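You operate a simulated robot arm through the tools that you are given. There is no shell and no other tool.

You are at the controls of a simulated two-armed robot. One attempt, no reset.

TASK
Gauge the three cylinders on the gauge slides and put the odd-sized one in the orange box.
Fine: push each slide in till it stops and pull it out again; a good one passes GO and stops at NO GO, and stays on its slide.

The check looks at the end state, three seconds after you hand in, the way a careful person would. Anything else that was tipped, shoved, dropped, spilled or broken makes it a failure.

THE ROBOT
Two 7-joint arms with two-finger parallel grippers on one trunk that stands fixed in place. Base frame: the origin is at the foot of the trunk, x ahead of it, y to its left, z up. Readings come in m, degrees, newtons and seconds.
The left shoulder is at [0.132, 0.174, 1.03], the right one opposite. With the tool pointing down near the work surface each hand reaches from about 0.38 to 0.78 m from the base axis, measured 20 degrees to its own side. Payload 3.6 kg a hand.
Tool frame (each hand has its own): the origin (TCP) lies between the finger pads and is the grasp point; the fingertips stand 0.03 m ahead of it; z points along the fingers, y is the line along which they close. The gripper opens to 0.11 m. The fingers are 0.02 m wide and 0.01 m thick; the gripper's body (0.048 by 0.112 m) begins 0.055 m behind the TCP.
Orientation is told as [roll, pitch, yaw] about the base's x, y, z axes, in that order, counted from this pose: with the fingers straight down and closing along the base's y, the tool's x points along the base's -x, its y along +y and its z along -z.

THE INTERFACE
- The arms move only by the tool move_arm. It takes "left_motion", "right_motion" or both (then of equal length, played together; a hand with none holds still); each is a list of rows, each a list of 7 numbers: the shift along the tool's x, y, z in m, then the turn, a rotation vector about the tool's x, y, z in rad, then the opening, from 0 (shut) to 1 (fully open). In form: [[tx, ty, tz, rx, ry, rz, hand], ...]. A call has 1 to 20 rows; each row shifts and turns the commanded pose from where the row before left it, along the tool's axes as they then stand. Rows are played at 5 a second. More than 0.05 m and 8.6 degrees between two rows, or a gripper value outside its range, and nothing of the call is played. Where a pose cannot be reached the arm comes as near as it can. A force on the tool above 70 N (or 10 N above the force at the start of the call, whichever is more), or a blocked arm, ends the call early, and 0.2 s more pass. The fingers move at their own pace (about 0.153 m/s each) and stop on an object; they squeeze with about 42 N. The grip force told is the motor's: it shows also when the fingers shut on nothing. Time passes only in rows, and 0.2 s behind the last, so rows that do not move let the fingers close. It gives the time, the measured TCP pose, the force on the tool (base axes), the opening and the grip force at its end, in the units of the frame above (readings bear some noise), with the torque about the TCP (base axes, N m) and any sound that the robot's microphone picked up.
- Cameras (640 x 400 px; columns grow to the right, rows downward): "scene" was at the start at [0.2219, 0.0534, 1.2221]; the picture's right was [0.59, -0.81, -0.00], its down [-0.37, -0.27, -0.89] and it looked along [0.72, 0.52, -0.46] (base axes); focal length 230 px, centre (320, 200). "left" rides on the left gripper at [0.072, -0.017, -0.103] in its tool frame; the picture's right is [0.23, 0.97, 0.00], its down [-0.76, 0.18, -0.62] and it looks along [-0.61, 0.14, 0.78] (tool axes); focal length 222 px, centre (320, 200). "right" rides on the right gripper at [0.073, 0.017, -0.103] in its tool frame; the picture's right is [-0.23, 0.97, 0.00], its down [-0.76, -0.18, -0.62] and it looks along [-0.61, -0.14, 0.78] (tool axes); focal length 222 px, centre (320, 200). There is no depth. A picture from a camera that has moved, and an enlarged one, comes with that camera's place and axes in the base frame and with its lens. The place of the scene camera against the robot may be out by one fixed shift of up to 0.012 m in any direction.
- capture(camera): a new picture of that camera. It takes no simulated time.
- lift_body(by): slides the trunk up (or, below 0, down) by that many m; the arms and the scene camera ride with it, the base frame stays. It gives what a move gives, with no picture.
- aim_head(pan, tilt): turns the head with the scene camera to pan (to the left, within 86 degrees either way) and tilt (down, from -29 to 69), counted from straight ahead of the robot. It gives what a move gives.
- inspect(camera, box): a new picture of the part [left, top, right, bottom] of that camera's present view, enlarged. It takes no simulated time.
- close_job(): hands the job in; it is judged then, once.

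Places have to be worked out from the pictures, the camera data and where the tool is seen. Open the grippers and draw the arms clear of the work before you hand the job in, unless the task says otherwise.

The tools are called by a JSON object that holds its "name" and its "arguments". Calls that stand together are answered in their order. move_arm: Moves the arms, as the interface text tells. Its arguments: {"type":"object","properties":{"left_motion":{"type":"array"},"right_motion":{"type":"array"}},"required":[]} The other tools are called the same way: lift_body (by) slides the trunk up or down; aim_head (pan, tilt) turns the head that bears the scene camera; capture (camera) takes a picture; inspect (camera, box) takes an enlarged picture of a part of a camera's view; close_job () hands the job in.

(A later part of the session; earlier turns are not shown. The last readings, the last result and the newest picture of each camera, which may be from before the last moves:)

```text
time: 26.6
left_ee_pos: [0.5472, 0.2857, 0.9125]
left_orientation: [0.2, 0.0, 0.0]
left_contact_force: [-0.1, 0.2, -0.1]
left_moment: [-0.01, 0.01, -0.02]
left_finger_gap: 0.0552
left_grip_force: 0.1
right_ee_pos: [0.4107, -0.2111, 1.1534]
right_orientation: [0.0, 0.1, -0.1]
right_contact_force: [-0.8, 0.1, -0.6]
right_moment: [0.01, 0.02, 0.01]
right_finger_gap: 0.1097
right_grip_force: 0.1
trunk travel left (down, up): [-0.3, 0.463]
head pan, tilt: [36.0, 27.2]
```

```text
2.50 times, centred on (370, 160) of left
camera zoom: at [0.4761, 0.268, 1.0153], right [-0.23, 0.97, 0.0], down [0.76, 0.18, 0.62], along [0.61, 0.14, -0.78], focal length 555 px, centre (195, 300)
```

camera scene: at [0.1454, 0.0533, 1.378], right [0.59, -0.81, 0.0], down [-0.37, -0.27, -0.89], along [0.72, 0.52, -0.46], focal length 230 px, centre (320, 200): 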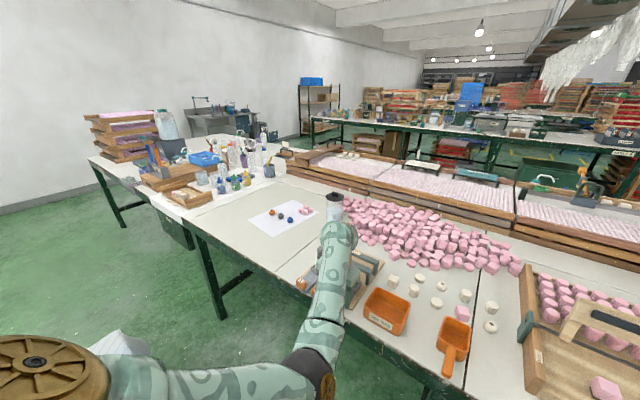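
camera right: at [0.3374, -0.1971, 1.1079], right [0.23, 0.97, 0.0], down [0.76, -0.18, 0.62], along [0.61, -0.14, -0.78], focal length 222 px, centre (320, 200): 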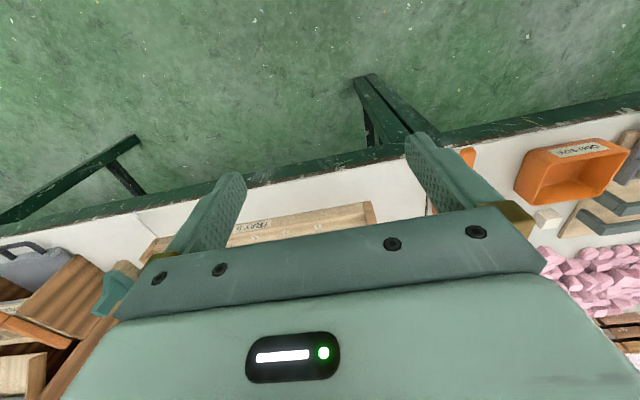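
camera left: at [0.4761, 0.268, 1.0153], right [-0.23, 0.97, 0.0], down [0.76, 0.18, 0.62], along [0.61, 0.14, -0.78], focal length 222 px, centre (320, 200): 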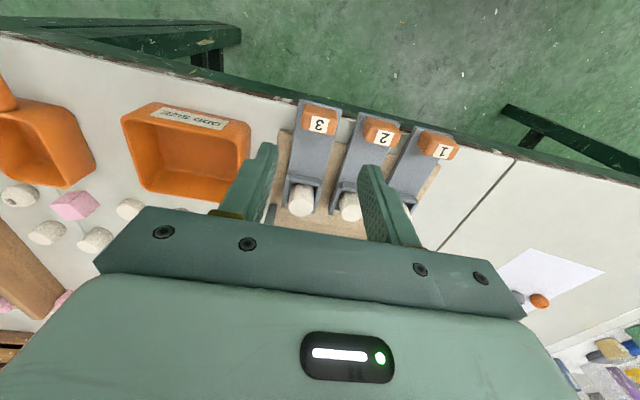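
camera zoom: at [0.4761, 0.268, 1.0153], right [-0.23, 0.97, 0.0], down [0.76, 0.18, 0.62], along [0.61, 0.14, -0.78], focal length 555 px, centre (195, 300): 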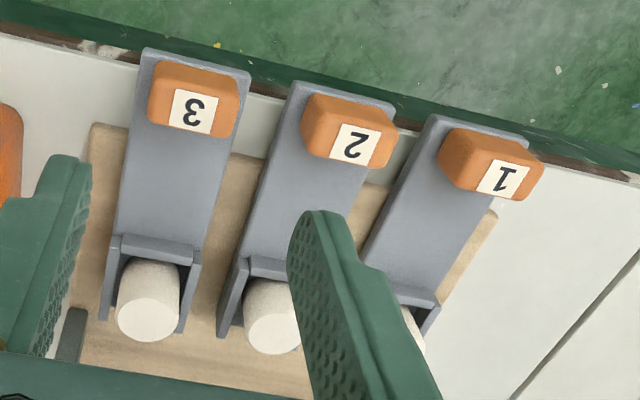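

Cylinder 3 still stands in its cradle. I move over handle 2 (≈63 mm in +y) and descend to z≈0.845.

{"name": "move_arm", "arguments": {"left_motion": [[0, 0.0158, 0, 0, 0, 0, 0.5], [0, 0.0158, 0, 0, 0, 0, 0.5], [0, 0.0157, 0, 0, 0, 0, 0.5], [0, 0.0157, 0, 0, 0, 0, 0.5], [0, 0, 0.017, 0, 0, 0, 0.5], [0, 0, 0.017, 0, 0, 0, 0.5], [0, 0, 0.017, 0, 0, 0, 0.5], [0, 0, 0.016, 0, 0, 0, 0.5], [0, 0, 0, 0, 0, 0, 0.5]]}}

{"name": "inspect", "arguments": {"camera": "left", "box": [220, 100, 460, 250]}}

{"name": "inspect", "arguments": {"camera": "scene", "box": [280, 220, 440, 340]}}

```text
time: 28.6
left_ee_pos: [0.5487, 0.3493, 0.8474]
left_orientation: [0.2, 0.0, 0.0]
left_contact_force: [-0.1, -0.7, -0.3]
left_moment: [0.01, 0.03, -0.03]
left_finger_gap: 0.0552
left_grip_force: 0.1
right_ee_pos: [0.4108, -0.2129, 1.1547]
right_orientation: [0.0, 0.0, -0.1]
right_contact_force: [0.0, 0.4, 0.7]
right_moment: [0.02, 0.0, 0.01]
right_finger_gap: 0.1102
right_grip_force: 0.0
trunk travel left (down, up): [-0.3, 0.463]
head pan, tilt: [36.0, 27.2]
```

```text
2.67 times, centred on (340, 175) of left
camera zoom: at [0.4757, 0.3306, 0.9495], right [-0.23, 0.97, 0.0], down [0.76, 0.18, 0.62], along [0.61, 0.14, -0.78], focal length 592 px, centre (267, 267)
```

zoom: 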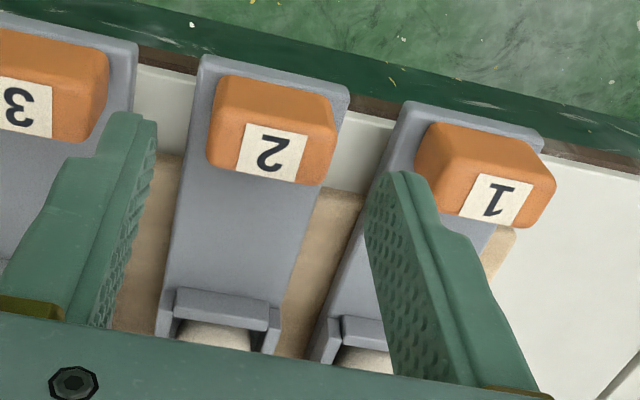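

```text
3.33 times, centred on (360, 280) of scene
camera zoom: at [0.1454, 0.0532, 1.378], right [0.59, -0.81, 0.0], down [-0.37, -0.27, -0.89], along [0.72, 0.52, -0.46], focal length 768 px, centre (187, -67)
```

zoom: 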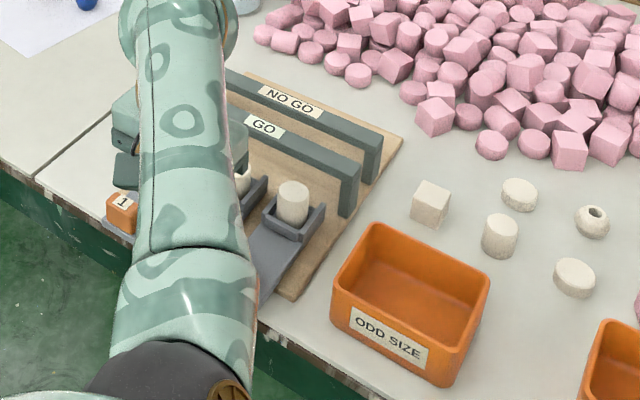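

Centred on handle 2. I descend to TCP z≈0.8135 and close onto the handle.

{"name": "move_arm", "arguments": {"left_motion": [[0.001, 0, 0.009, 0, 0, 0, 0.5], [0.001, 0, 0.009, 0, 0, 0, 0.5], [0, 0, 0.008, 0, 0, 0, 0.5], [0, 0, 0.008, 0, 0, 0, 0.5], [0, 0, 0, 0, 0, 0, 0.45], [0, 0, 0, 0, 0, 0, 0.38], [0, 0, 0, 0, 0, 0, 0.33], [0, 0, 0, 0, 0, 0, 0.28]]}}

{"name": "inspect", "arguments": {"camera": "left", "box": [220, 100, 460, 250]}}

```text
time: 30.4
left_ee_pos: [0.5456, 0.3491, 0.813]
left_orientation: [0.2, 0.0, 0.0]
left_contact_force: [0.7, 5.5, 0.3]
left_moment: [-0.26, 0.29, -0.16]
left_finger_gap: 0.0341
left_grip_force: 44.8
right_ee_pos: [0.4108, -0.211, 1.1525]
right_orientation: [0.0, 0.2, 0.0]
right_contact_force: [0.3, 0.0, -0.3]
right_moment: [0.03, -0.02, -0.01]
right_finger_gap: 0.1101
right_grip_force: 0.0
trunk travel left (down, up): [-0.3, 0.463]
head pan, tilt: [36.0, 27.2]
```

```text
2.67 times, centred on (340, 175) of left
camera zoom: at [0.4727, 0.3315, 0.9155], right [-0.23, 0.97, 0.0], down [0.76, 0.18, 0.62], along [0.61, 0.14, -0.78], focal length 592 px, centre (267, 267)
```

zoom: 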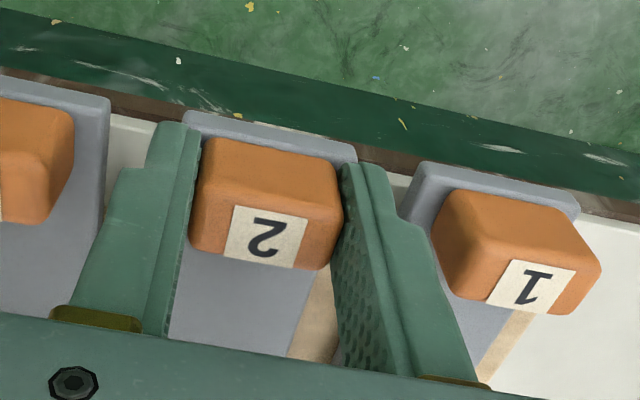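

Handle 2 is gripped (gap 0.034). I push in 26 mm slowly, staying short of the 38 mm where slide 3 stopped.

{"name": "move_arm", "arguments": {"left_motion": [[-0.004, 0, 0, 0, 0, 0, 0.28], [-0.004, 0, 0, 0, 0, 0, 0.28], [-0.004, 0, 0, 0, 0, 0, 0.28], [-0.004, 0, 0, 0, 0, 0, 0.28], [-0.004, 0, 0, 0, 0, 0, 0.28], [-0.003, 0, 0, 0, 0, 0, 0.28], [-0.003, 0, 0, 0, 0, 0, 0.28]]}}

{"name": "move_arm", "arguments": {"left_motion": [[-0.002, 0, 0, 0, 0, 0, 0.28], [-0.002, 0, 0, 0, 0, 0, 0.28], [-0.002, 0, 0, 0, 0, 0, 0.28]]}}

```text
time: 31.9
left_ee_pos: [0.5701, 0.3499, 0.812]
left_orientation: [0.1, 0.1, 0.0]
left_contact_force: [0.5, 8.9, 5.3]
left_moment: [-0.12, 1.17, 0.1]
left_finger_gap: 0.0338
left_grip_force: 44.7
right_ee_pos: [0.4103, -0.2117, 1.1541]
right_orientation: [0.0, 0.0, 0.0]
right_contact_force: [-0.3, 0.0, 0.4]
right_moment: [-0.01, 0.01, 0.01]
right_finger_gap: 0.1103
right_grip_force: 0.1
trunk travel left (down, up): [-0.3, 0.463]
head pan, tilt: [36.0, 27.2]
```

```text
time: 32.8
left_ee_pos: [0.5777, 0.3507, 0.8131]
left_orientation: [0.3, 0.0, 0.0]
left_contact_force: [0.5, 10.5, 5.1]
left_moment: [0.0, 0.34, -0.09]
left_finger_gap: 0.0338
left_grip_force: 45.0
right_ee_pos: [0.4097, -0.211, 1.1539]
right_orientation: [0.0, 0.1, 0.0]
right_contact_force: [0.9, 0.1, 0.0]
right_moment: [-0.03, 0.03, 0.02]
right_finger_gap: 0.1102
right_grip_force: 0.1
trunk travel left (down, up): [-0.3, 0.463]
head pan, tilt: [36.0, 27.2]
```

No x resistance at 32 mm travel; the lateral force suggests the slide track is ~1 mm further +y, so I ease that while stepping on in 2 mm rows.

{"name": "move_arm", "arguments": {"left_motion": [[-0.002, 0.001, 0, 0, 0, 0, 0.28], [-0.002, 0, 0, 0, 0, 0, 0.28]]}}

{"name": "move_arm", "arguments": {"left_motion": [[-0.002, 0, 0, 0, 0, 0, 0.28], [-0.002, 0, 0, 0, 0, 0, 0.28]]}}

```text
time: 33.4
left_ee_pos: [0.58, 0.3496, 0.8124]
left_orientation: [0.0, 0.0, 0.0]
left_contact_force: [0.0, 6.5, 2.5]
left_moment: [0.01, -0.89, 0.3]
left_finger_gap: 0.0339
left_grip_force: 44.8
right_ee_pos: [0.4096, -0.2114, 1.1532]
right_orientation: [-0.1, 0.0, -0.1]
right_contact_force: [0.1, -0.4, -0.3]
right_moment: [0.02, -0.02, -0.02]
right_finger_gap: 0.1098
right_grip_force: 0.1
trunk travel left (down, up): [-0.3, 0.463]
head pan, tilt: [36.0, 27.2]
```

```text
time: 34.0
left_ee_pos: [0.5855, 0.35, 0.812]
left_orientation: [0.1, 0.0, 0.0]
left_contact_force: [-0.4, 4.9, 1.8]
left_moment: [-0.11, -1.01, 0.18]
left_finger_gap: 0.034
left_grip_force: 44.8
right_ee_pos: [0.4102, -0.2121, 1.1532]
right_orientation: [0.1, 0.0, -0.2]
right_contact_force: [-0.3, 0.2, 0.4]
right_moment: [-0.02, 0.03, -0.01]
right_finger_gap: 0.1101
right_grip_force: 0.1
trunk travel left (down, up): [-0.3, 0.463]
head pan, tilt: [36.0, 27.2]
```

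Slide 2 is at 40 mm with no x force, past where slide 3 stopped. I continue with the force watch.

{"name": "move_arm", "arguments": {"left_motion": [[-0.002, 0, 0, 0, 0, 0, 0.28], [-0.002, 0, 0, 0, 0, 0, 0.28], [-0.002, 0, 0, 0, 0, 0, 0.28]]}}

{"name": "move_arm", "arguments": {"left_motion": [[-0.003, 0, 0, 0, 0, 0, 0.28], [-0.003, 0, 0, 0, 0, 0, 0.28], [-0.003, 0, 0, 0, 0, 0, 0.28]]}}

{"name": "inspect", "arguments": {"camera": "scene", "box": [280, 220, 440, 340]}}

{"name": "capture", "arguments": {"camera": "left"}}

```text
time: 34.8
left_ee_pos: [0.5916, 0.3499, 0.8127]
left_orientation: [0.0, 0.1, 0.1]
left_contact_force: [0.5, 5.8, 4.9]
left_moment: [-0.91, 0.23, -0.19]
left_finger_gap: 0.0339
left_grip_force: 44.8
right_ee_pos: [0.411, -0.2116, 1.1536]
right_orientation: [0.0, 0.1, -0.1]
right_contact_force: [-0.4, 0.1, -0.5]
right_moment: [-0.02, -0.02, 0.02]
right_finger_gap: 0.11
right_grip_force: 0.0
trunk travel left (down, up): [-0.3, 0.463]
head pan, tilt: [36.0, 27.2]
```

```text
time: 35.5
left_ee_pos: [0.6, 0.3499, 0.8124]
left_orientation: [0.2, -0.1, 0.0]
left_contact_force: [0.3, 5.2, 7.7]
left_moment: [-0.79, 1.3, -0.15]
left_finger_gap: 0.0339
left_grip_force: 45.4
right_ee_pos: [0.4102, -0.212, 1.1539]
right_orientation: [0.0, 0.1, 0.0]
right_contact_force: [0.0, 0.4, -0.1]
right_moment: [-0.03, 0.01, -0.01]
right_finger_gap: 0.1101
right_grip_force: 0.0
trunk travel left (down, up): [-0.3, 0.463]
head pan, tilt: [36.0, 27.2]
```

```text
3.33 times, centred on (360, 280) of scene
camera zoom: at [0.1449, 0.0535, 1.3781], right [0.59, -0.81, 0.0], down [-0.37, -0.27, -0.89], along [0.72, 0.52, -0.46], focal length 768 px, centre (187, -67)
```

zoom: 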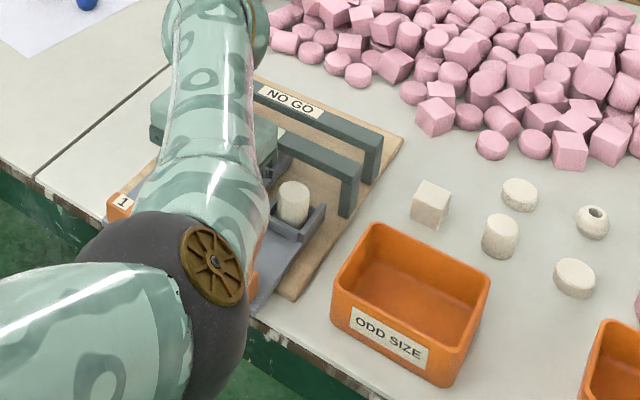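

```text
taken
camera left: at [0.5275, 0.3316, 0.9154], right [-0.23, 0.97, 0.0], down [0.76, 0.18, 0.62], along [0.61, 0.14, -0.78], focal length 222 px, centre (320, 200)
```

left: 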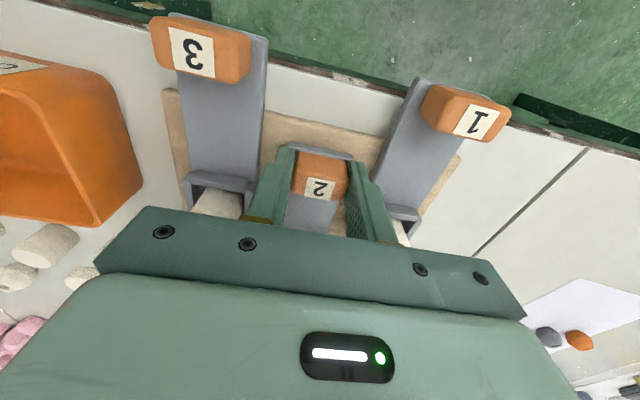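

Slide 2 is at about 54 mm, still free. I carry on with small rows toward the NO GO bar.

{"name": "move_arm", "arguments": {"left_motion": [[-0.003, 0, 0, 0, 0, 0, 0.28], [-0.003, 0, 0, 0, 0, 0, 0.28], [-0.003, 0, 0, 0, 0, 0, 0.28]]}}

{"name": "move_arm", "arguments": {"left_motion": [[-0.002, 0, 0, 0, 0, 0, 0.28], [-0.002, 0, 0, 0, 0, 0, 0.28], [-0.002, 0, 0, 0, 0, 0, 0.28]]}}

```text
time: 36.4
left_ee_pos: [0.6094, 0.3505, 0.8125]
left_orientation: [0.2, -0.1, 0.0]
left_contact_force: [0.3, 3.5, 1.6]
left_moment: [-0.2, -0.69, 0.07]
left_finger_gap: 0.0341
left_grip_force: 44.7
right_ee_pos: [0.4101, -0.2128, 1.153]
right_orientation: [0.0, 0.1, 0.1]
right_contact_force: [-1.2, 0.7, -1.1]
right_moment: [-0.04, -0.03, 0.0]
right_finger_gap: 0.11
right_grip_force: 0.1
trunk travel left (down, up): [-0.3, 0.463]
head pan, tilt: [36.0, 27.2]
```

```text
time: 37.1
left_ee_pos: [0.6146, 0.3492, 0.8124]
left_orientation: [0.1, 0.0, 0.0]
left_contact_force: [-0.7, 3.5, 0.3]
left_moment: [-0.27, -0.8, -0.02]
left_finger_gap: 0.0338
left_grip_force: 44.7
right_ee_pos: [0.4109, -0.213, 1.1536]
right_orientation: [0.0, 0.1, -0.1]
right_contact_force: [0.0, 0.6, 0.0]
right_moment: [-0.01, -0.01, -0.01]
right_finger_gap: 0.1099
right_grip_force: 0.0
trunk travel left (down, up): [-0.3, 0.463]
head pan, tilt: [36.0, 27.2]
```

At 69 mm travel, still free. I keep stepping 2 mm rows, two or three per call.

{"name": "move_arm", "arguments": {"left_motion": [[-0.002, 0, 0, 0, 0, 0, 0.28], [-0.002, 0, 0, 0, 0, 0, 0.28]]}}

{"name": "move_arm", "arguments": {"left_motion": [[-0.002, 0, 0, 0, 0, 0, 0.28], [-0.002, 0, 0, 0, 0, 0, 0.28]]}}

```text
time: 37.8
left_ee_pos: [0.6191, 0.3497, 0.8129]
left_orientation: [0.1, 0.1, -0.1]
left_contact_force: [-0.6, 3.4, 1.2]
left_moment: [-0.45, 0.28, -0.09]
left_finger_gap: 0.0342
left_grip_force: 45.3
right_ee_pos: [0.4115, -0.2127, 1.1543]
right_orientation: [0.1, 0.0, -0.2]
right_contact_force: [0.4, 0.4, 0.3]
right_moment: [-0.04, 0.0, 0.0]
right_finger_gap: 0.1099
right_grip_force: 0.1
trunk travel left (down, up): [-0.3, 0.463]
head pan, tilt: [36.0, 27.2]
```

```text
time: 38.4
left_ee_pos: [0.6246, 0.3491, 0.8137]
left_orientation: [0.2, 0.1, -0.1]
left_contact_force: [0.4, 4.5, 5.7]
left_moment: [-0.68, 1.37, -0.22]
left_finger_gap: 0.0338
left_grip_force: 44.4
right_ee_pos: [0.411, -0.2114, 1.1544]
right_orientation: [0.0, 0.0, 0.0]
right_contact_force: [0.6, 0.4, 0.2]
right_moment: [-0.02, -0.04, 0.03]
right_finger_gap: 0.1101
right_grip_force: 0.0
trunk travel left (down, up): [-0.3, 0.463]
head pan, tilt: [36.0, 27.2]
```

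At 78 mm commanded, no resistance yet. I go on, 2 mm rows.

{"name": "move_arm", "arguments": {"left_motion": [[-0.002, 0, 0, 0, 0, 0, 0.28], [-0.002, 0, 0, 0, 0, 0, 0.28]]}}

{"name": "capture", "arguments": {"camera": "scene"}}

{"name": "capture", "arguments": {"camera": "left"}}

```text
time: 39.0
left_ee_pos: [0.6276, 0.3485, 0.8124]
left_orientation: [0.1, -0.1, -0.1]
left_contact_force: [-1.4, 3.3, 3.4]
left_moment: [-0.21, -0.54, -0.11]
left_finger_gap: 0.034
left_grip_force: 44.8
right_ee_pos: [0.4101, -0.2118, 1.1533]
right_orientation: [0.0, 0.0, -0.2]
right_contact_force: [1.2, 0.4, 0.0]
right_moment: [0.01, 0.0, 0.0]
right_finger_gap: 0.1099
right_grip_force: 0.0
trunk travel left (down, up): [-0.3, 0.463]
head pan, tilt: [36.0, 27.2]
```

```text
taken
camera scene: at [0.1449, 0.0535, 1.3781], right [0.59, -0.81, 0.0], down [-0.37, -0.27, -0.89], along [0.72, 0.52, -0.46], focal length 230 px, centre (320, 200)
```

scene: 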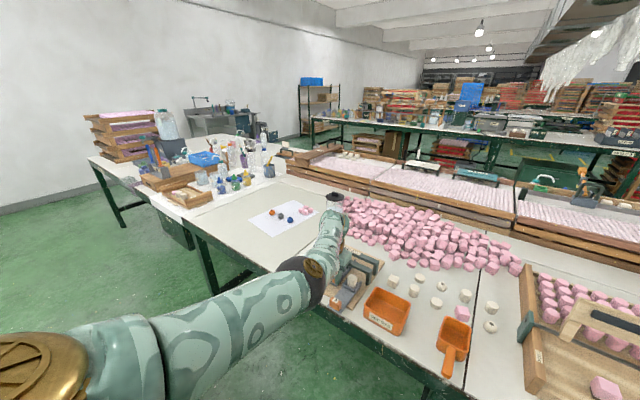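

```text
taken
camera left: at [0.5549, 0.3316, 0.9154], right [-0.23, 0.97, 0.0], down [0.76, 0.18, 0.62], along [0.61, 0.14, -0.78], focal length 222 px, centre (320, 200)
```

left: 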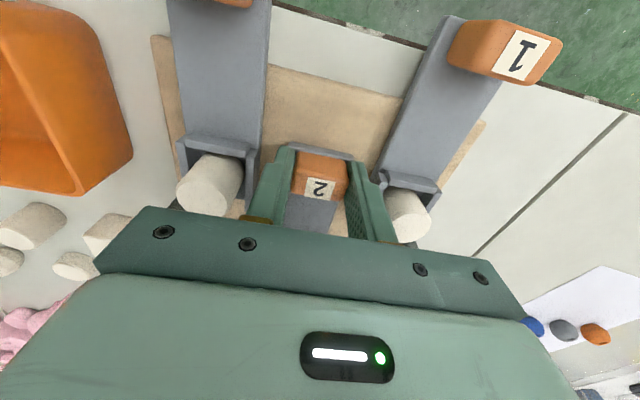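

Slide 2 has passed well beyond GO (cylinder not visible under the hand). I continue a few more 2 mm steps to find its stop.

{"name": "move_arm", "arguments": {"left_motion": [[-0.002, 0, 0, 0, 0, 0, 0.28], [-0.002, 0, 0, 0, 0, 0, 0.28]]}}

{"name": "move_arm", "arguments": {"left_motion": [[-0.002, 0, 0, 0, 0, 0, 0.28], [-0.002, 0, 0, 0, 0, 0, 0.28]]}}

```text
time: 39.5
left_ee_pos: [0.6314, 0.3493, 0.8135]
left_orientation: [0.2, 0.0, 0.0]
left_contact_force: [-0.4, 4.7, 5.2]
left_moment: [-0.71, 0.72, 0.08]
left_finger_gap: 0.0339
left_grip_force: 45.6
right_ee_pos: [0.4098, -0.2122, 1.1542]
right_orientation: [-0.1, 0.1, -0.1]
right_contact_force: [0.1, 0.7, 0.1]
right_moment: [0.02, 0.0, -0.01]
right_finger_gap: 0.11
right_grip_force: 0.0
trunk travel left (down, up): [-0.3, 0.463]
head pan, tilt: [36.0, 27.2]
```

```text
time: 40.1
left_ee_pos: [0.6348, 0.3503, 0.8117]
left_orientation: [0.2, 0.0, 0.0]
left_contact_force: [-8.1, 3.8, 8.1]
left_moment: [-0.47, 1.51, -0.22]
left_finger_gap: 0.0339
left_grip_force: 44.7
right_ee_pos: [0.4086, -0.2117, 1.1547]
right_orientation: [0.0, 0.0, 0.0]
right_contact_force: [-0.4, 0.2, -0.4]
right_moment: [0.0, -0.01, 0.02]
right_finger_gap: 0.1101
right_grip_force: 0.0
trunk travel left (down, up): [-0.3, 0.463]
head pan, tilt: [36.0, 27.2]
```

Fx jumped to −8 N at x 0.635 (≈89 mm travel). One more 2 mm nudge to confirm the stop, with a scene look.

{"name": "move_arm", "arguments": {"left_motion": [[-0.002, 0, 0, 0, 0, 0, 0.28], [0, 0, 0, 0, 0, 0, 0.28]]}}

{"name": "inspect", "arguments": {"camera": "scene", "box": [280, 220, 440, 340]}}

```text
time: 40.8
left_ee_pos: [0.6357, 0.3507, 0.8127]
left_orientation: [0.0, 0.0, 0.0]
left_contact_force: [-19.1, 2.1, 5.7]
left_moment: [-0.23, 0.73, -0.39]
left_finger_gap: 0.0337
left_grip_force: 44.9
right_ee_pos: [0.408, -0.2124, 1.1547]
right_orientation: [0.0, -0.1, 0.0]
right_contact_force: [-0.2, 0.0, -0.2]
right_moment: [0.02, 0.0, 0.02]
right_finger_gap: 0.11
right_grip_force: 0.0
trunk travel left (down, up): [-0.3, 0.463]
head pan, tilt: [36.0, 27.2]
```

```text
3.33 times, centred on (360, 280) of scene
camera zoom: at [0.1424, 0.0533, 1.3783], right [0.59, -0.81, 0.0], down [-0.37, -0.27, -0.89], along [0.72, 0.52, -0.46], focal length 768 px, centre (187, -67)
```

zoom: 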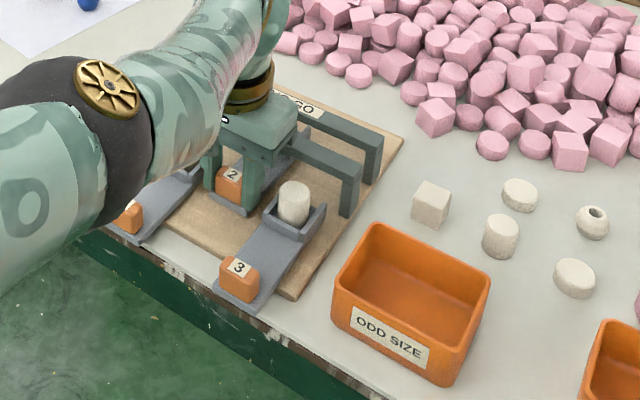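

Slide 2 stops firmly at about 90 mm (passed GO, stopped further in). I pull it out 92 mm gently.

{"name": "move_arm", "arguments": {"left_motion": [[0.003, 0, 0, 0, 0, 0, 0.28], [0.004, 0, 0, 0, 0, 0, 0.28], [0.005, 0, 0, 0, 0, 0, 0.28], [0.005, 0, 0, 0, 0, 0, 0.28], [0.005, 0, 0, 0, 0, 0, 0.28], [0.005, 0, 0, 0, 0, 0, 0.28], [0.005, 0, 0, 0, 0, 0, 0.28], [0.005, 0, 0, 0, 0, 0, 0.28], [0.005, 0, 0, 0, 0, 0, 0.28], [0.005, 0, 0, 0, 0, 0, 0.28], [0.005, 0, 0, 0, 0, 0, 0.28], [0.005, 0, 0, 0, 0, 0, 0.28], [0.005, 0, 0, 0, 0, 0, 0.28], [0.005, 0, 0, 0, 0, 0, 0.28], [0.005, 0, 0, 0, 0, 0, 0.28], [0.005, 0, 0, 0, 0, 0, 0.28], [0.005, 0, 0, 0, 0, 0, 0.28], [0.004, 0, 0, 0, 0, 0, 0.28], [0.003, 0, 0, 0, 0, 0, 0.28], [0.003, 0, 0, 0, 0, 0, 0.28]]}}

{"name": "capture", "arguments": {"camera": "left"}}

```text
time: 45.0
left_ee_pos: [0.5458, 0.3501, 0.8117]
left_orientation: [0.1, 0.0, 0.0]
left_contact_force: [2.8, 3.5, 2.5]
left_moment: [-0.39, 0.48, 0.14]
left_finger_gap: 0.034
left_grip_force: 44.9
right_ee_pos: [0.4108, -0.2121, 1.1539]
right_orientation: [0.0, 0.1, -0.1]
right_contact_force: [0.1, -0.2, 1.7]
right_moment: [-0.03, 0.01, 0.01]
right_finger_gap: 0.1098
right_grip_force: 0.1
trunk travel left (down, up): [-0.3, 0.463]
head pan, tilt: [36.0, 27.2]
```

```text
taken
camera left: at [0.4726, 0.3317, 0.9155], right [-0.23, 0.97, 0.0], down [0.76, 0.18, 0.62], along [0.61, 0.14, -0.78], focal length 222 px, centre (320, 200)
```

left: 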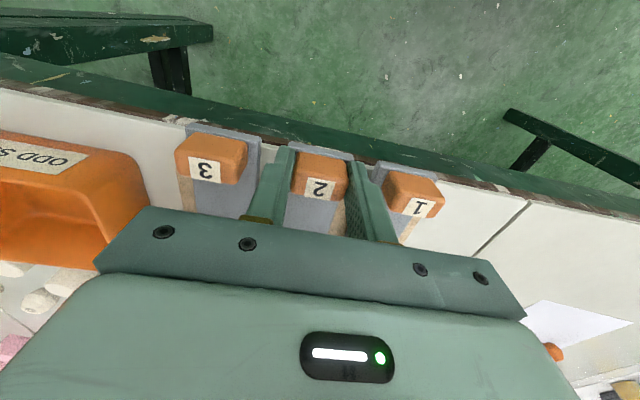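

Slide 2 is back out. I release, rise to z≈0.91 and look at cylinder 2.

{"name": "move_arm", "arguments": {"left_motion": [[0, 0, 0, 0, 0, 0, 0.4], [0, 0, 0, 0, 0, 0, 0.5], [0, 0, -0.01, 0, 0, 0, 0.5], [0, 0, -0.015, 0, 0, 0, 0.5], [0, 0, -0.025, 0, 0, 0, 0.5], [0, 0, -0.025, 0, 0, 0, 0.5], [0, 0, -0.025, 0, 0, 0, 0.5], [0, 0, 0, 0, 0, 0, 0.5]]}}

{"name": "inspect", "arguments": {"camera": "left", "box": [200, 80, 460, 240]}}

```text
time: 46.8
left_ee_pos: [0.5462, 0.3486, 0.9119]
left_orientation: [0.1, 0.0, -0.1]
left_contact_force: [-0.5, -0.2, 0.1]
left_moment: [-0.02, 0.01, -0.01]
left_finger_gap: 0.055
left_grip_force: 0.1
right_ee_pos: [0.41, -0.2119, 1.1543]
right_orientation: [-0.1, 0.1, -0.1]
right_contact_force: [1.0, -0.5, 0.3]
right_moment: [0.0, -0.02, 0.01]
right_finger_gap: 0.1098
right_grip_force: 0.2
trunk travel left (down, up): [-0.3, 0.463]
head pan, tilt: [36.0, 27.2]
```

```text
2.46 times, centred on (330, 160) of left
camera zoom: at [0.4731, 0.3302, 1.0149], right [-0.23, 0.97, 0.0], down [0.76, 0.18, 0.62], along [0.61, 0.14, -0.78], focal length 547 px, centre (295, 298)
```

zoom: 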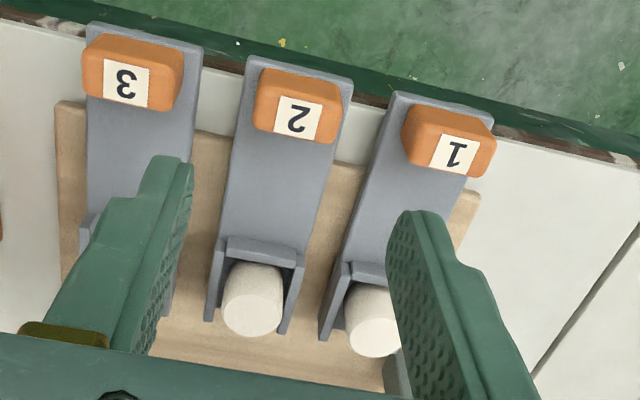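

Cylinder 2 stands on its slide. I move over handle 1 (+65 mm in y, to about 0.4135) and come down to z≈0.845.

{"name": "move_arm", "arguments": {"left_motion": [[0, 0.0163, 0, 0, 0, 0, 0.5], [0, 0.0163, 0, 0, 0, 0, 0.5], [0, 0.0162, 0, 0, 0, 0, 0.5], [0, 0.0162, 0, 0, 0, 0, 0.5], [0, 0, 0.017, 0, 0, 0, 0.5], [0, 0, 0.017, 0, 0, 0, 0.5], [0, 0, 0.017, 0, 0, 0, 0.5], [0, 0, 0.016, 0, 0, 0, 0.5], [0, 0, 0, 0, 0, 0, 0.5]]}}

{"name": "inspect", "arguments": {"camera": "left", "box": [220, 100, 460, 250]}}

{"name": "inspect", "arguments": {"camera": "scene", "box": [280, 220, 440, 340]}}

```text
time: 48.8
left_ee_pos: [0.5462, 0.4144, 0.8443]
left_orientation: [0.2, 0.0, 0.0]
left_contact_force: [-0.2, 0.2, 0.1]
left_moment: [0.01, -0.01, 0.0]
left_finger_gap: 0.0549
left_grip_force: 0.0
right_ee_pos: [0.4099, -0.2124, 1.1534]
right_orientation: [-0.1, 0.0, -0.1]
right_contact_force: [0.3, -1.1, 0.9]
right_moment: [0.0, 0.02, 0.0]
right_finger_gap: 0.11
right_grip_force: 0.1
trunk travel left (down, up): [-0.3, 0.463]
head pan, tilt: [36.0, 27.2]
```

```text
2.67 times, centred on (340, 175) of left
camera zoom: at [0.4732, 0.3967, 0.9481], right [-0.23, 0.97, 0.0], down [0.76, 0.18, 0.62], along [0.61, 0.14, -0.78], focal length 592 px, centre (267, 267)
```

zoom: 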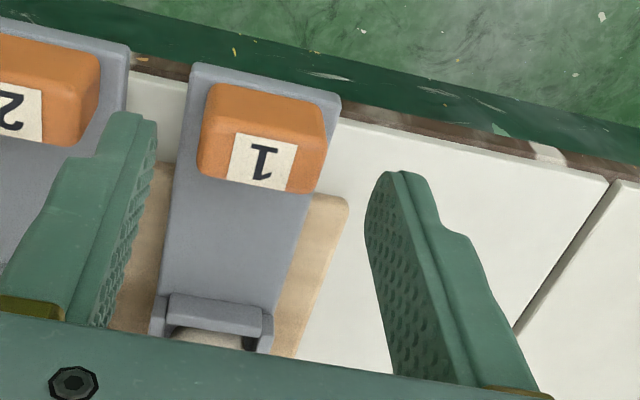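

```text
3.33 times, centred on (360, 280) of scene
camera zoom: at [0.1454, 0.0532, 1.378], right [0.59, -0.81, 0.0], down [-0.37, -0.27, -0.89], along [0.72, 0.52, -0.46], focal length 768 px, centre (187, -67)
```

zoom: 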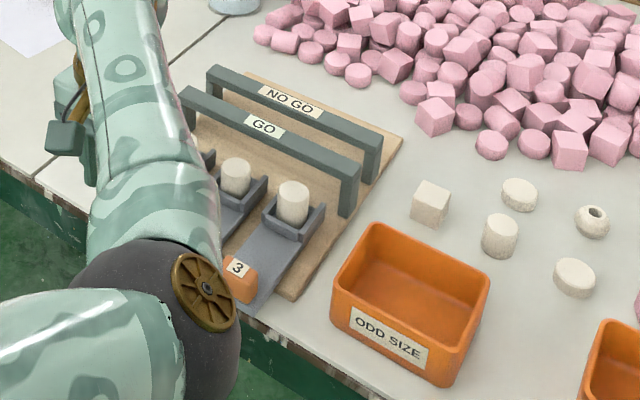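

Handle 1 appears ~1 mm on the −y side of the tool. I nudge −1 mm, descend to z≈0.8125 and close on it.

{"name": "move_arm", "arguments": {"left_motion": [[0, -0.001, 0.008, 0, 0, 0, 0.5], [0, 0, 0.008, 0, 0, 0, 0.5], [0, 0, 0.008, 0, 0, 0, 0.5], [0, 0, 0.008, 0, 0, 0, 0.5], [0, 0, 0, 0, 0, 0, 0.45], [0, 0, 0, 0, 0, 0, 0.38], [0, 0, 0, 0, 0, 0, 0.33], [0, 0, 0, 0, 0, 0, 0.28]]}}

{"name": "inspect", "arguments": {"camera": "left", "box": [220, 100, 460, 250]}}

```text
time: 50.5
left_ee_pos: [0.5455, 0.4156, 0.8137]
left_orientation: [0.2, 0.0, 0.1]
left_contact_force: [0.1, 4.2, -0.2]
left_moment: [-0.21, 0.34, -0.03]
left_finger_gap: 0.0339
left_grip_force: 44.4
right_ee_pos: [0.4092, -0.2117, 1.1556]
right_orientation: [0.0, 0.2, 0.0]
right_contact_force: [0.3, -0.6, 0.6]
right_moment: [-0.02, -0.01, 0.01]
right_finger_gap: 0.1098
right_grip_force: 0.1
trunk travel left (down, up): [-0.3, 0.463]
head pan, tilt: [36.0, 27.2]
```

```text
2.67 times, centred on (340, 175) of left
camera zoom: at [0.4725, 0.3955, 0.9165], right [-0.23, 0.97, 0.0], down [0.76, 0.18, 0.62], along [0.61, 0.14, -0.78], focal length 592 px, centre (267, 267)
```

zoom: 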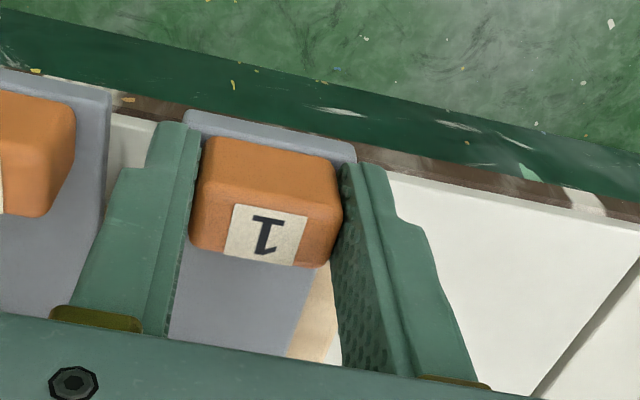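

Handle 1 is gripped. I push in 26 mm, easing +1 mm in y against the slight lateral load, then 2 mm steps.

{"name": "move_arm", "arguments": {"left_motion": [[-0.004, 0.001, 0, 0, 0, 0, 0.28], [-0.004, 0, 0, 0, 0, 0, 0.28], [-0.004, 0, 0, 0, 0, 0, 0.28], [-0.004, 0, 0, 0, 0, 0, 0.28], [-0.004, 0, 0, 0, 0, 0, 0.28], [-0.003, 0, 0, 0, 0, 0, 0.28], [-0.003, 0, 0, 0, 0, 0, 0.28]]}}

{"name": "move_arm", "arguments": {"left_motion": [[-0.002, 0, 0, 0, 0, 0, 0.28], [-0.002, 0, 0, 0, 0, 0, 0.28], [-0.002, 0, 0, 0, 0, 0, 0.28]]}}

{"name": "move_arm", "arguments": {"left_motion": [[-0.002, 0, 0, 0, 0, 0, 0.28], [-0.002, 0, 0, 0, 0, 0, 0.28], [-0.002, 0, 0, 0, 0, 0, 0.28]]}}

```text
time: 52.1
left_ee_pos: [0.5715, 0.4149, 0.8137]
left_orientation: [0.0, 0.0, -0.1]
left_contact_force: [0.0, -4.5, -4.2]
left_moment: [-0.72, -0.48, -0.05]
left_finger_gap: 0.0339
left_grip_force: 45.1
right_ee_pos: [0.4101, -0.2127, 1.1526]
right_orientation: [0.0, 0.2, -0.1]
right_contact_force: [0.0, 0.4, 0.1]
right_moment: [-0.02, 0.0, 0.03]
right_finger_gap: 0.1102
right_grip_force: 0.2
trunk travel left (down, up): [-0.3, 0.463]
head pan, tilt: [36.0, 27.2]
```

```text
time: 53.0
left_ee_pos: [0.5782, 0.4148, 0.8127]
left_orientation: [0.0, 0.0, 0.0]
left_contact_force: [-0.7, -8.3, -3.0]
left_moment: [-1.06, 0.39, -0.25]
left_finger_gap: 0.034
left_grip_force: 45.0
right_ee_pos: [0.4093, -0.2131, 1.1535]
right_orientation: [-0.1, 0.1, -0.1]
right_contact_force: [0.1, -0.3, 0.2]
right_moment: [-0.03, -0.01, -0.01]
right_finger_gap: 0.1099
right_grip_force: 0.0
trunk travel left (down, up): [-0.3, 0.463]
head pan, tilt: [36.0, 27.2]
```

```text
time: 53.8
left_ee_pos: [0.5826, 0.4137, 0.8146]
left_orientation: [0.1, 0.0, 0.1]
left_contact_force: [-0.6, -9.7, 2.1]
left_moment: [-0.5, 0.68, -0.05]
left_finger_gap: 0.034
left_grip_force: 45.5
right_ee_pos: [0.4097, -0.2139, 1.154]
right_orientation: [0.0, 0.0, -0.1]
right_contact_force: [0.2, 0.3, 0.4]
right_moment: [0.02, 0.02, 0.01]
right_finger_gap: 0.1102
right_grip_force: 0.1
trunk travel left (down, up): [-0.3, 0.463]
head pan, tilt: [36.0, 27.2]
```

At 38 mm commanded, Fx is ~0; I take back the 1 mm lateral shift and continue past the slide-3 stop point.

{"name": "move_arm", "arguments": {"left_motion": [[-0.002, -0.001, 0, 0, 0, 0, 0.28], [-0.002, 0, 0, 0, 0, 0, 0.28]]}}

{"name": "move_arm", "arguments": {"left_motion": [[-0.002, 0, 0, 0, 0, 0, 0.28], [-0.002, 0, 0, 0, 0, 0, 0.28], [-0.002, 0, 0, 0, 0, 0, 0.28]]}}

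{"name": "capture", "arguments": {"camera": "left"}}

{"name": "inspect", "arguments": {"camera": "scene", "box": [280, 220, 440, 340]}}

```text
time: 54.4
left_ee_pos: [0.5872, 0.4144, 0.8134]
left_orientation: [0.2, -0.1, 0.0]
left_contact_force: [0.1, -5.8, -1.4]
left_moment: [-0.28, -0.81, -0.14]
left_finger_gap: 0.0337
left_grip_force: 45.2
right_ee_pos: [0.4104, -0.2119, 1.1527]
right_orientation: [0.2, 0.2, 0.0]
right_contact_force: [0.3, 0.2, 0.5]
right_moment: [0.01, 0.01, -0.02]
right_finger_gap: 0.11
right_grip_force: 0.0
trunk travel left (down, up): [-0.3, 0.463]
head pan, tilt: [36.0, 27.2]
```

```text
time: 55.1
left_ee_pos: [0.5936, 0.4129, 0.8139]
left_orientation: [0.3, 0.1, 0.1]
left_contact_force: [-1.0, -4.3, 3.5]
left_moment: [-0.98, 0.36, -0.02]
left_finger_gap: 0.0337
left_grip_force: 44.9
right_ee_pos: [0.4111, -0.214, 1.1538]
right_orientation: [0.1, 0.0, 0.0]
right_contact_force: [-0.3, 0.4, -0.6]
right_moment: [0.01, 0.03, 0.0]
right_finger_gap: 0.1098
right_grip_force: 0.1
trunk travel left (down, up): [-0.3, 0.463]
head pan, tilt: [36.0, 27.2]
```

```text
taken
camera left: at [0.5205, 0.3955, 0.9165], right [-0.23, 0.97, 0.0], down [0.76, 0.18, 0.62], along [0.61, 0.14, -0.78], focal length 222 px, centre (320, 200)
```

left: 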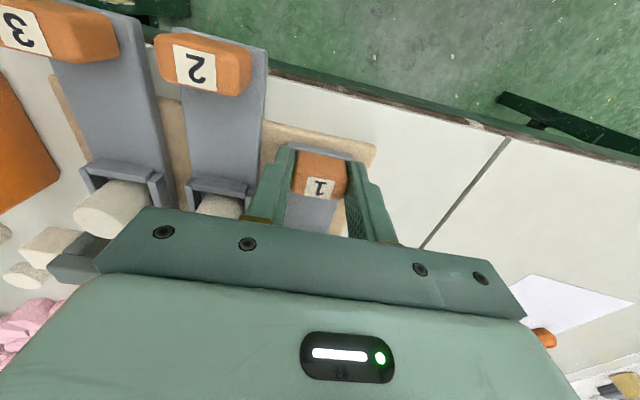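

```text
3.33 times, centred on (360, 280) of scene
camera zoom: at [0.1452, 0.0529, 1.3781], right [0.59, -0.81, 0.0], down [-0.37, -0.27, -0.89], along [0.72, 0.52, -0.46], focal length 768 px, centre (187, -67)
```

zoom: 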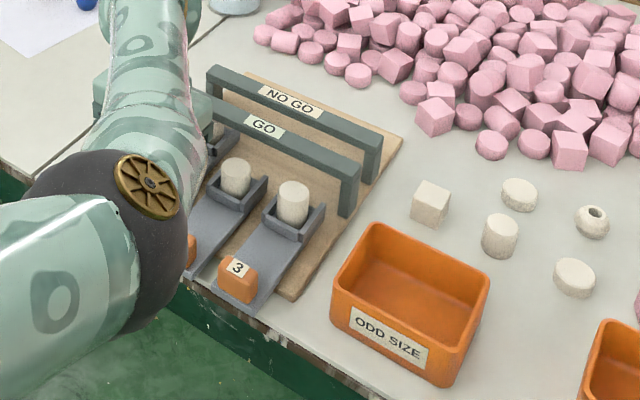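

Slide 1 also passes GO freely (48 mm). I continue to look for its stop.

{"name": "move_arm", "arguments": {"left_motion": [[-0.003, -0.001, 0, 0, 0, 0, 0.28], [-0.003, 0, 0, 0, 0, 0, 0.28], [-0.003, 0, 0, 0, 0, 0, 0.28], [-0.003, 0, 0, 0, 0, 0, 0.28]]}}

{"name": "move_arm", "arguments": {"left_motion": [[-0.003, 0, 0, 0, 0, 0, 0.28], [-0.003, 0, 0, 0, 0, 0, 0.28], [-0.003, 0, 0, 0, 0, 0, 0.28], [-0.003, 0, 0, 0, 0, 0, 0.28]]}}

{"name": "move_arm", "arguments": {"left_motion": [[-0.002, 0, 0, 0, 0, 0, 0.28], [-0.002, 0, 0, 0, 0, 0, 0.28], [-0.002, 0, 0, 0, 0, 0, 0.28]]}}

```text
time: 56.1
left_ee_pos: [0.6052, 0.4138, 0.8138]
left_orientation: [0.3, 0.1, 0.0]
left_contact_force: [-0.3, 2.3, 2.4]
left_moment: [-0.25, 0.35, 0.0]
left_finger_gap: 0.034
left_grip_force: 45.2
right_ee_pos: [0.4109, -0.2117, 1.153]
right_orientation: [0.1, 0.0, -0.1]
right_contact_force: [-0.7, 0.2, 0.2]
right_moment: [-0.01, -0.01, 0.0]
right_finger_gap: 0.1098
right_grip_force: 0.1
trunk travel left (down, up): [-0.3, 0.463]
head pan, tilt: [36.0, 27.2]
```

```text
time: 57.1
left_ee_pos: [0.6157, 0.4145, 0.8131]
left_orientation: [0.2, 0.0, 0.0]
left_contact_force: [-0.7, 7.6, 6.1]
left_moment: [-0.79, 1.05, -0.26]
left_finger_gap: 0.0338
left_grip_force: 45.0
right_ee_pos: [0.4112, -0.2125, 1.1538]
right_orientation: [0.0, -0.1, 0.0]
right_contact_force: [-0.2, 0.4, -0.4]
right_moment: [0.03, 0.02, -0.04]
right_finger_gap: 0.11
right_grip_force: 0.1
trunk travel left (down, up): [-0.3, 0.463]
head pan, tilt: [36.0, 27.2]
```

```text
time: 58.0
left_ee_pos: [0.6237, 0.4148, 0.8133]
left_orientation: [0.2, -0.1, -0.1]
left_contact_force: [-1.1, 10.1, 4.4]
left_moment: [-0.35, 0.99, 0.02]
left_finger_gap: 0.0339
left_grip_force: 45.0
right_ee_pos: [0.4101, -0.2109, 1.1543]
right_orientation: [0.0, 0.1, 0.0]
right_contact_force: [-0.2, -0.5, -0.8]
right_moment: [-0.01, -0.01, -0.05]
right_finger_gap: 0.1099
right_grip_force: 0.1
trunk travel left (down, up): [-0.3, 0.463]
head pan, tilt: [36.0, 27.2]
```

78 mm and free. I ease +1 mm in y and step on carefully.

{"name": "move_arm", "arguments": {"left_motion": [[-0.002, 0.001, 0, 0, 0, 0, 0.28], [-0.002, 0, 0, 0, 0, 0, 0.28], [-0.002, 0, 0, 0, 0, 0, 0.28]]}}

{"name": "move_arm", "arguments": {"left_motion": [[-0.002, 0, 0, 0, 0, 0, 0.28], [-0.002, 0, 0, 0, 0, 0, 0.28]]}}

```text
time: 58.8
left_ee_pos: [0.6236, 0.4138, 0.8129]
left_orientation: [0.2, 0.0, -0.1]
left_contact_force: [0.5, 8.4, 1.1]
left_moment: [-0.52, 1.13, -0.23]
left_finger_gap: 0.034
left_grip_force: 44.8
left hand out of reach, approached as far as the arm can: row 2
right_ee_pos: [0.4104, -0.2121, 1.1537]
right_orientation: [0.0, 0.1, 0.1]
right_contact_force: [-0.5, 0.2, -0.5]
right_moment: [0.05, 0.03, -0.01]
right_finger_gap: 0.1097
right_grip_force: 0.1
trunk travel left (down, up): [-0.3, 0.463]
head pan, tilt: [36.0, 27.2]
```

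```text
time: 59.4
left_ee_pos: [0.6244, 0.4139, 0.8138]
left_orientation: [0.2, 0.0, 0.1]
left_contact_force: [0.1, 15.0, -6.5]
left_moment: [-0.2, -1.42, -0.02]
left_finger_gap: 0.0337
left_grip_force: 44.6
left hand out of reach, approached as far as the arm can: row 1
right_ee_pos: [0.4111, -0.2106, 1.1543]
right_orientation: [-0.1, 0.2, 0.0]
right_contact_force: [0.3, -0.1, 0.6]
right_moment: [0.06, -0.02, -0.01]
right_finger_gap: 0.1101
right_grip_force: 0.0
trunk travel left (down, up): [-0.3, 0.463]
head pan, tilt: [36.0, 27.2]
```

The left arm ran out of reach at x≈0.624 (not a force stop). I release handle 1 in place, so I can re-grip it further back on the handle and finish the push.

{"name": "move_arm", "arguments": {"left_motion": [[0, 0, 0, 0, 0, 0, 0.36], [0, 0, 0, 0, 0, 0, 0.4], [0, 0, 0, 0, 0, 0, 0.42], [0, 0, 0, 0, 0, 0, 0.42]]}}

{"name": "inspect", "arguments": {"camera": "left", "box": [220, 100, 460, 250]}}

{"name": "capture", "arguments": {"camera": "scene"}}

```text
time: 60.4
left_ee_pos: [0.6237, 0.4112, 0.8149]
left_orientation: [0.2, 0.0, 0.1]
left_contact_force: [-0.5, -0.3, -1.1]
left_moment: [-0.02, 0.0, -0.01]
left_finger_gap: 0.0461
left_grip_force: 0.1
right_ee_pos: [0.4096, -0.2128, 1.153]
right_orientation: [0.1, 0.0, -0.1]
right_contact_force: [0.8, -0.1, 0.0]
right_moment: [0.03, -0.04, 0.02]
right_finger_gap: 0.1101
right_grip_force: 0.0
trunk travel left (down, up): [-0.3, 0.463]
head pan, tilt: [36.0, 27.2]
```

```text
2.67 times, centred on (340, 175) of left
camera zoom: at [0.5516, 0.3922, 0.9176], right [-0.23, 0.97, 0.0], down [0.76, 0.18, 0.62], along [0.61, 0.14, -0.78], focal length 592 px, centre (267, 267)
```

zoom: 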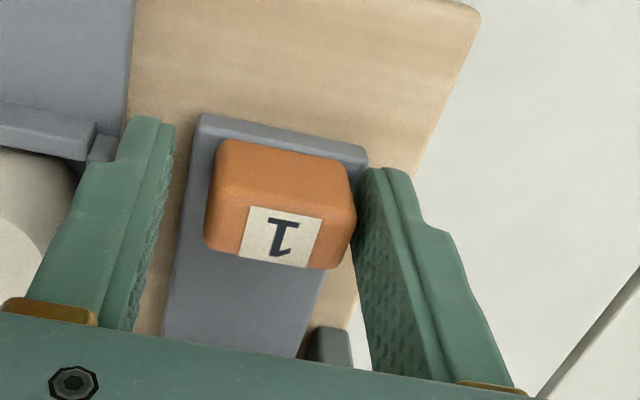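

```text
taken
camera scene: at [0.1455, 0.053, 1.378], right [0.59, -0.81, 0.0], down [-0.37, -0.27, -0.89], along [0.72, 0.52, -0.46], focal length 230 px, centre (320, 200)
```

scene: 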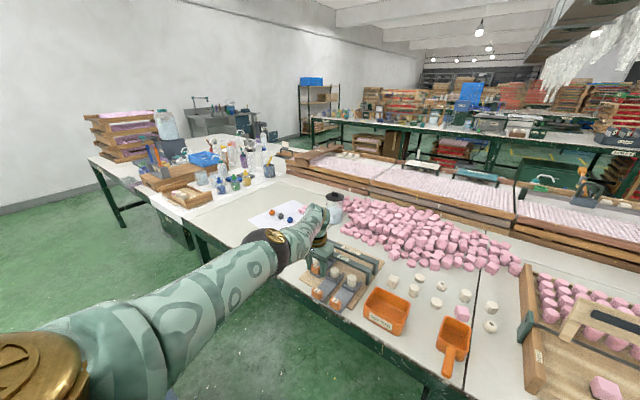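

Slide 1 stayed in place at about 78 mm. I shift back 13 mm and +3 mm in y, re-grip the rear half of the handle.

{"name": "move_arm", "arguments": {"left_motion": [[0.005, 0.001, 0.001, 0, 0, 0, 0.42], [0.004, 0.001, 0.001, 0, 0, 0, 0.42], [0.004, 0.001, 0, 0, 0, 0, 0.42], [0, 0, 0, 0, 0, 0, 0.36], [0, 0, 0, 0, 0, 0, 0.32], [0, 0, 0, 0, 0, 0, 0.28]]}}

{"name": "inspect", "arguments": {"camera": "left", "box": [220, 100, 460, 250]}}

```text
time: 61.8
left_ee_pos: [0.6137, 0.4133, 0.812]
left_orientation: [0.2, 0.1, 0.0]
left_contact_force: [0.0, 1.0, -0.2]
left_moment: [-0.15, 0.03, -0.04]
left_finger_gap: 0.0341
left_grip_force: 45.1
right_ee_pos: [0.4105, -0.2119, 1.1527]
right_orientation: [0.0, 0.1, 0.0]
right_contact_force: [0.9, 0.2, 0.5]
right_moment: [0.03, 0.03, 0.0]
right_finger_gap: 0.11
right_grip_force: 0.1
trunk travel left (down, up): [-0.3, 0.463]
head pan, tilt: [36.0, 27.2]
```

```text
2.67 times, centred on (340, 175) of left
camera zoom: at [0.5409, 0.3956, 0.9148], right [-0.23, 0.97, 0.0], down [0.76, 0.18, 0.62], along [0.61, 0.14, -0.78], focal length 592 px, centre (267, 267)
```

zoom: 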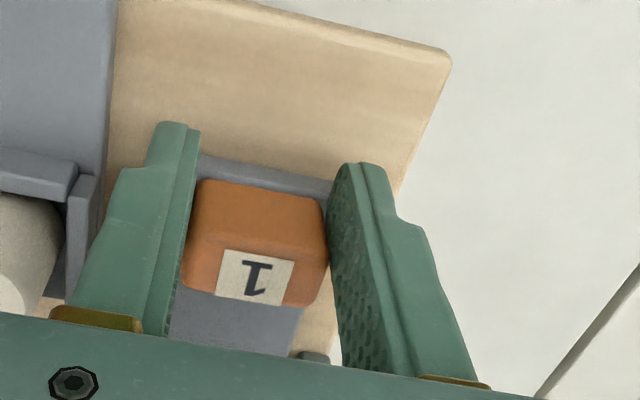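

The rear grip leaves the reach marginal, so instead I'll release, tilt the hand 8° about its closing axis (fingertips forward; pads stay flush) for more reach, and re-centre on the handle.

{"name": "move_arm", "arguments": {"left_motion": [[0, 0, 0, 0, 0, 0, 0.36], [0, 0, 0, 0, 0, 0, 0.42], [0, 0, -0.001, 0, -0.035, 0, 0.42], [0, 0, -0.001, 0, -0.035, 0, 0.42], [0, 0, 0, 0, -0.035, 0, 0.42], [0, 0, 0, 0, -0.035, 0, 0.42], [-0.004, 0, 0.0005, 0, 0, 0, 0.42], [-0.004, 0, 0.0005, 0, 0, 0, 0.42], [0, 0, 0, 0, 0, 0, 0.42]]}}

{"name": "inspect", "arguments": {"camera": "left", "box": [220, 100, 460, 250]}}

```text
time: 63.8
left_ee_pos: [0.6204, 0.414, 0.8146]
left_orientation: [0.3, -7.9, 0.0]
left_contact_force: [-0.3, 0.9, 0.3]
left_moment: [0.01, 0.03, -0.01]
left_finger_gap: 0.0462
left_grip_force: 0.0
right_ee_pos: [0.4119, -0.2122, 1.1542]
right_orientation: [0.0, 0.0, -0.1]
right_contact_force: [-0.5, -0.1, -0.1]
right_moment: [0.02, 0.06, 0.0]
right_finger_gap: 0.1101
right_grip_force: 0.1
trunk travel left (down, up): [-0.3, 0.463]
head pan, tilt: [36.0, 27.2]
```

```text
2.67 times, centred on (340, 175) of left
camera zoom: at [0.5354, 0.3961, 0.9057], right [-0.22, 0.97, -0.03], down [0.67, 0.18, 0.72], along [0.71, 0.14, -0.69], focal length 592 px, centre (267, 267)
```

zoom: 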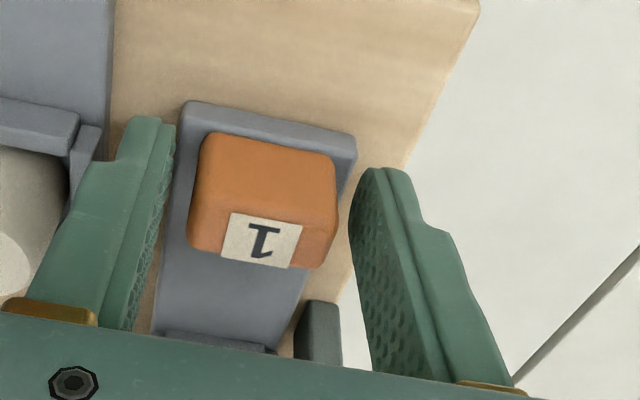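

Centred on handle 1 with the tilt. I close and push on in 2 mm steps.

{"name": "move_arm", "arguments": {"left_motion": [[0, 0, 0.001, 0, 0, 0, 0.38], [0, 0, 0, 0, 0, 0, 0.34], [0, 0, 0, 0, 0, 0, 0.3], [0, 0, 0, 0, 0, 0, 0.28]]}}

{"name": "move_arm", "arguments": {"left_motion": [[-0.00198, 0, 0.00028, 0, 0, 0, 0.28], [-0.00198, 0, 0.00028, 0, 0, 0, 0.28], [-0.00198, 0, 0.00028, 0, 0, 0, 0.28]]}}

```text
time: 64.8
left_ee_pos: [0.621, 0.4151, 0.8135]
left_orientation: [0.1, -8.0, 0.0]
left_contact_force: [0.8, -0.2, 0.8]
left_moment: [-0.28, -0.03, -0.02]
left_finger_gap: 0.0337
left_grip_force: 44.6
right_ee_pos: [0.4111, -0.2124, 1.1534]
right_orientation: [0.0, 0.1, -0.1]
right_contact_force: [0.3, 0.9, -0.1]
right_moment: [0.05, 0.05, -0.01]
right_finger_gap: 0.1101
right_grip_force: 0.1
trunk travel left (down, up): [-0.3, 0.463]
head pan, tilt: [36.0, 27.2]
```

```text
time: 65.5
left_ee_pos: [0.6275, 0.4139, 0.8122]
left_orientation: [0.1, -8.0, 0.0]
left_contact_force: [-7.7, -0.4, 2.1]
left_moment: [-0.92, 0.04, -0.63]
left_finger_gap: 0.0341
left_grip_force: 44.6
right_ee_pos: [0.4107, -0.2121, 1.1533]
right_orientation: [0.0, -0.1, 0.1]
right_contact_force: [0.8, -0.3, 0.1]
right_moment: [-0.03, -0.02, 0.0]
right_finger_gap: 0.1099
right_grip_force: 0.1
trunk travel left (down, up): [-0.3, 0.463]
head pan, tilt: [36.0, 27.2]
```

Resistance −7.7 N at about 85 mm travel. I nudge 2 mm to confirm a firm stop.

{"name": "move_arm", "arguments": {"left_motion": [[-0.00198, 0, 0.00028, 0, 0, 0, 0.28], [0, 0, 0, 0, 0, 0, 0.28]]}}

{"name": "inspect", "arguments": {"camera": "left", "box": [220, 100, 460, 250]}}

{"name": "inspect", "arguments": {"camera": "scene", "box": [260, 200, 420, 320]}}

```text
time: 66.2
left_ee_pos: [0.6294, 0.4138, 0.8132]
left_orientation: [0.3, -8.0, -0.1]
left_contact_force: [0.2, 0.6, 1.9]
left_moment: [-0.3, 0.64, 0.35]
left_finger_gap: 0.0338
left_grip_force: 44.9
right_ee_pos: [0.41, -0.2119, 1.1544]
right_orientation: [0.0, 0.0, -0.2]
right_contact_force: [0.6, 0.7, 0.1]
right_moment: [0.0, -0.01, -0.02]
right_finger_gap: 0.1101
right_grip_force: 0.1
trunk travel left (down, up): [-0.3, 0.463]
head pan, tilt: [36.0, 27.2]
```

```text
2.67 times, centred on (340, 175) of left
camera zoom: at [0.5435, 0.3956, 0.9049], right [-0.23, 0.97, -0.03], down [0.67, 0.18, 0.72], along [0.71, 0.14, -0.69], focal length 592 px, centre (267, 267)
```

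zoom: 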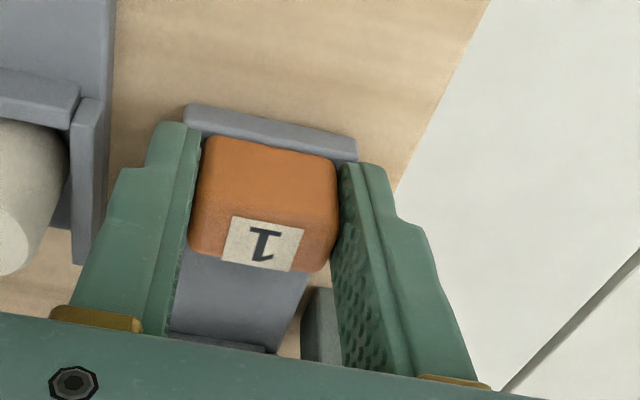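

```text
3.33 times, centred on (340, 260) of scene
camera zoom: at [0.1453, 0.0533, 1.378], right [0.59, -0.81, 0.0], down [-0.37, -0.27, -0.89], along [0.72, 0.52, -0.46], focal length 768 px, centre (253, 0)
```

zoom: 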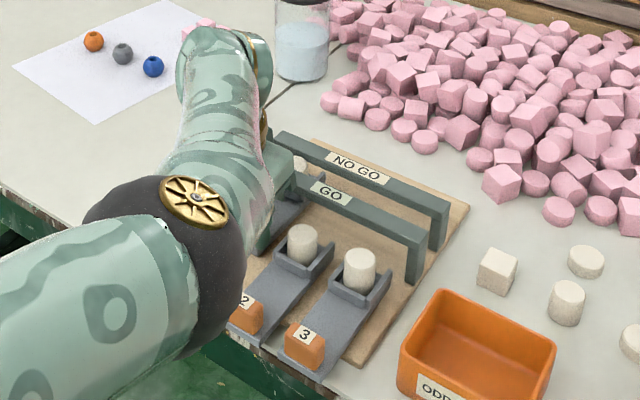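

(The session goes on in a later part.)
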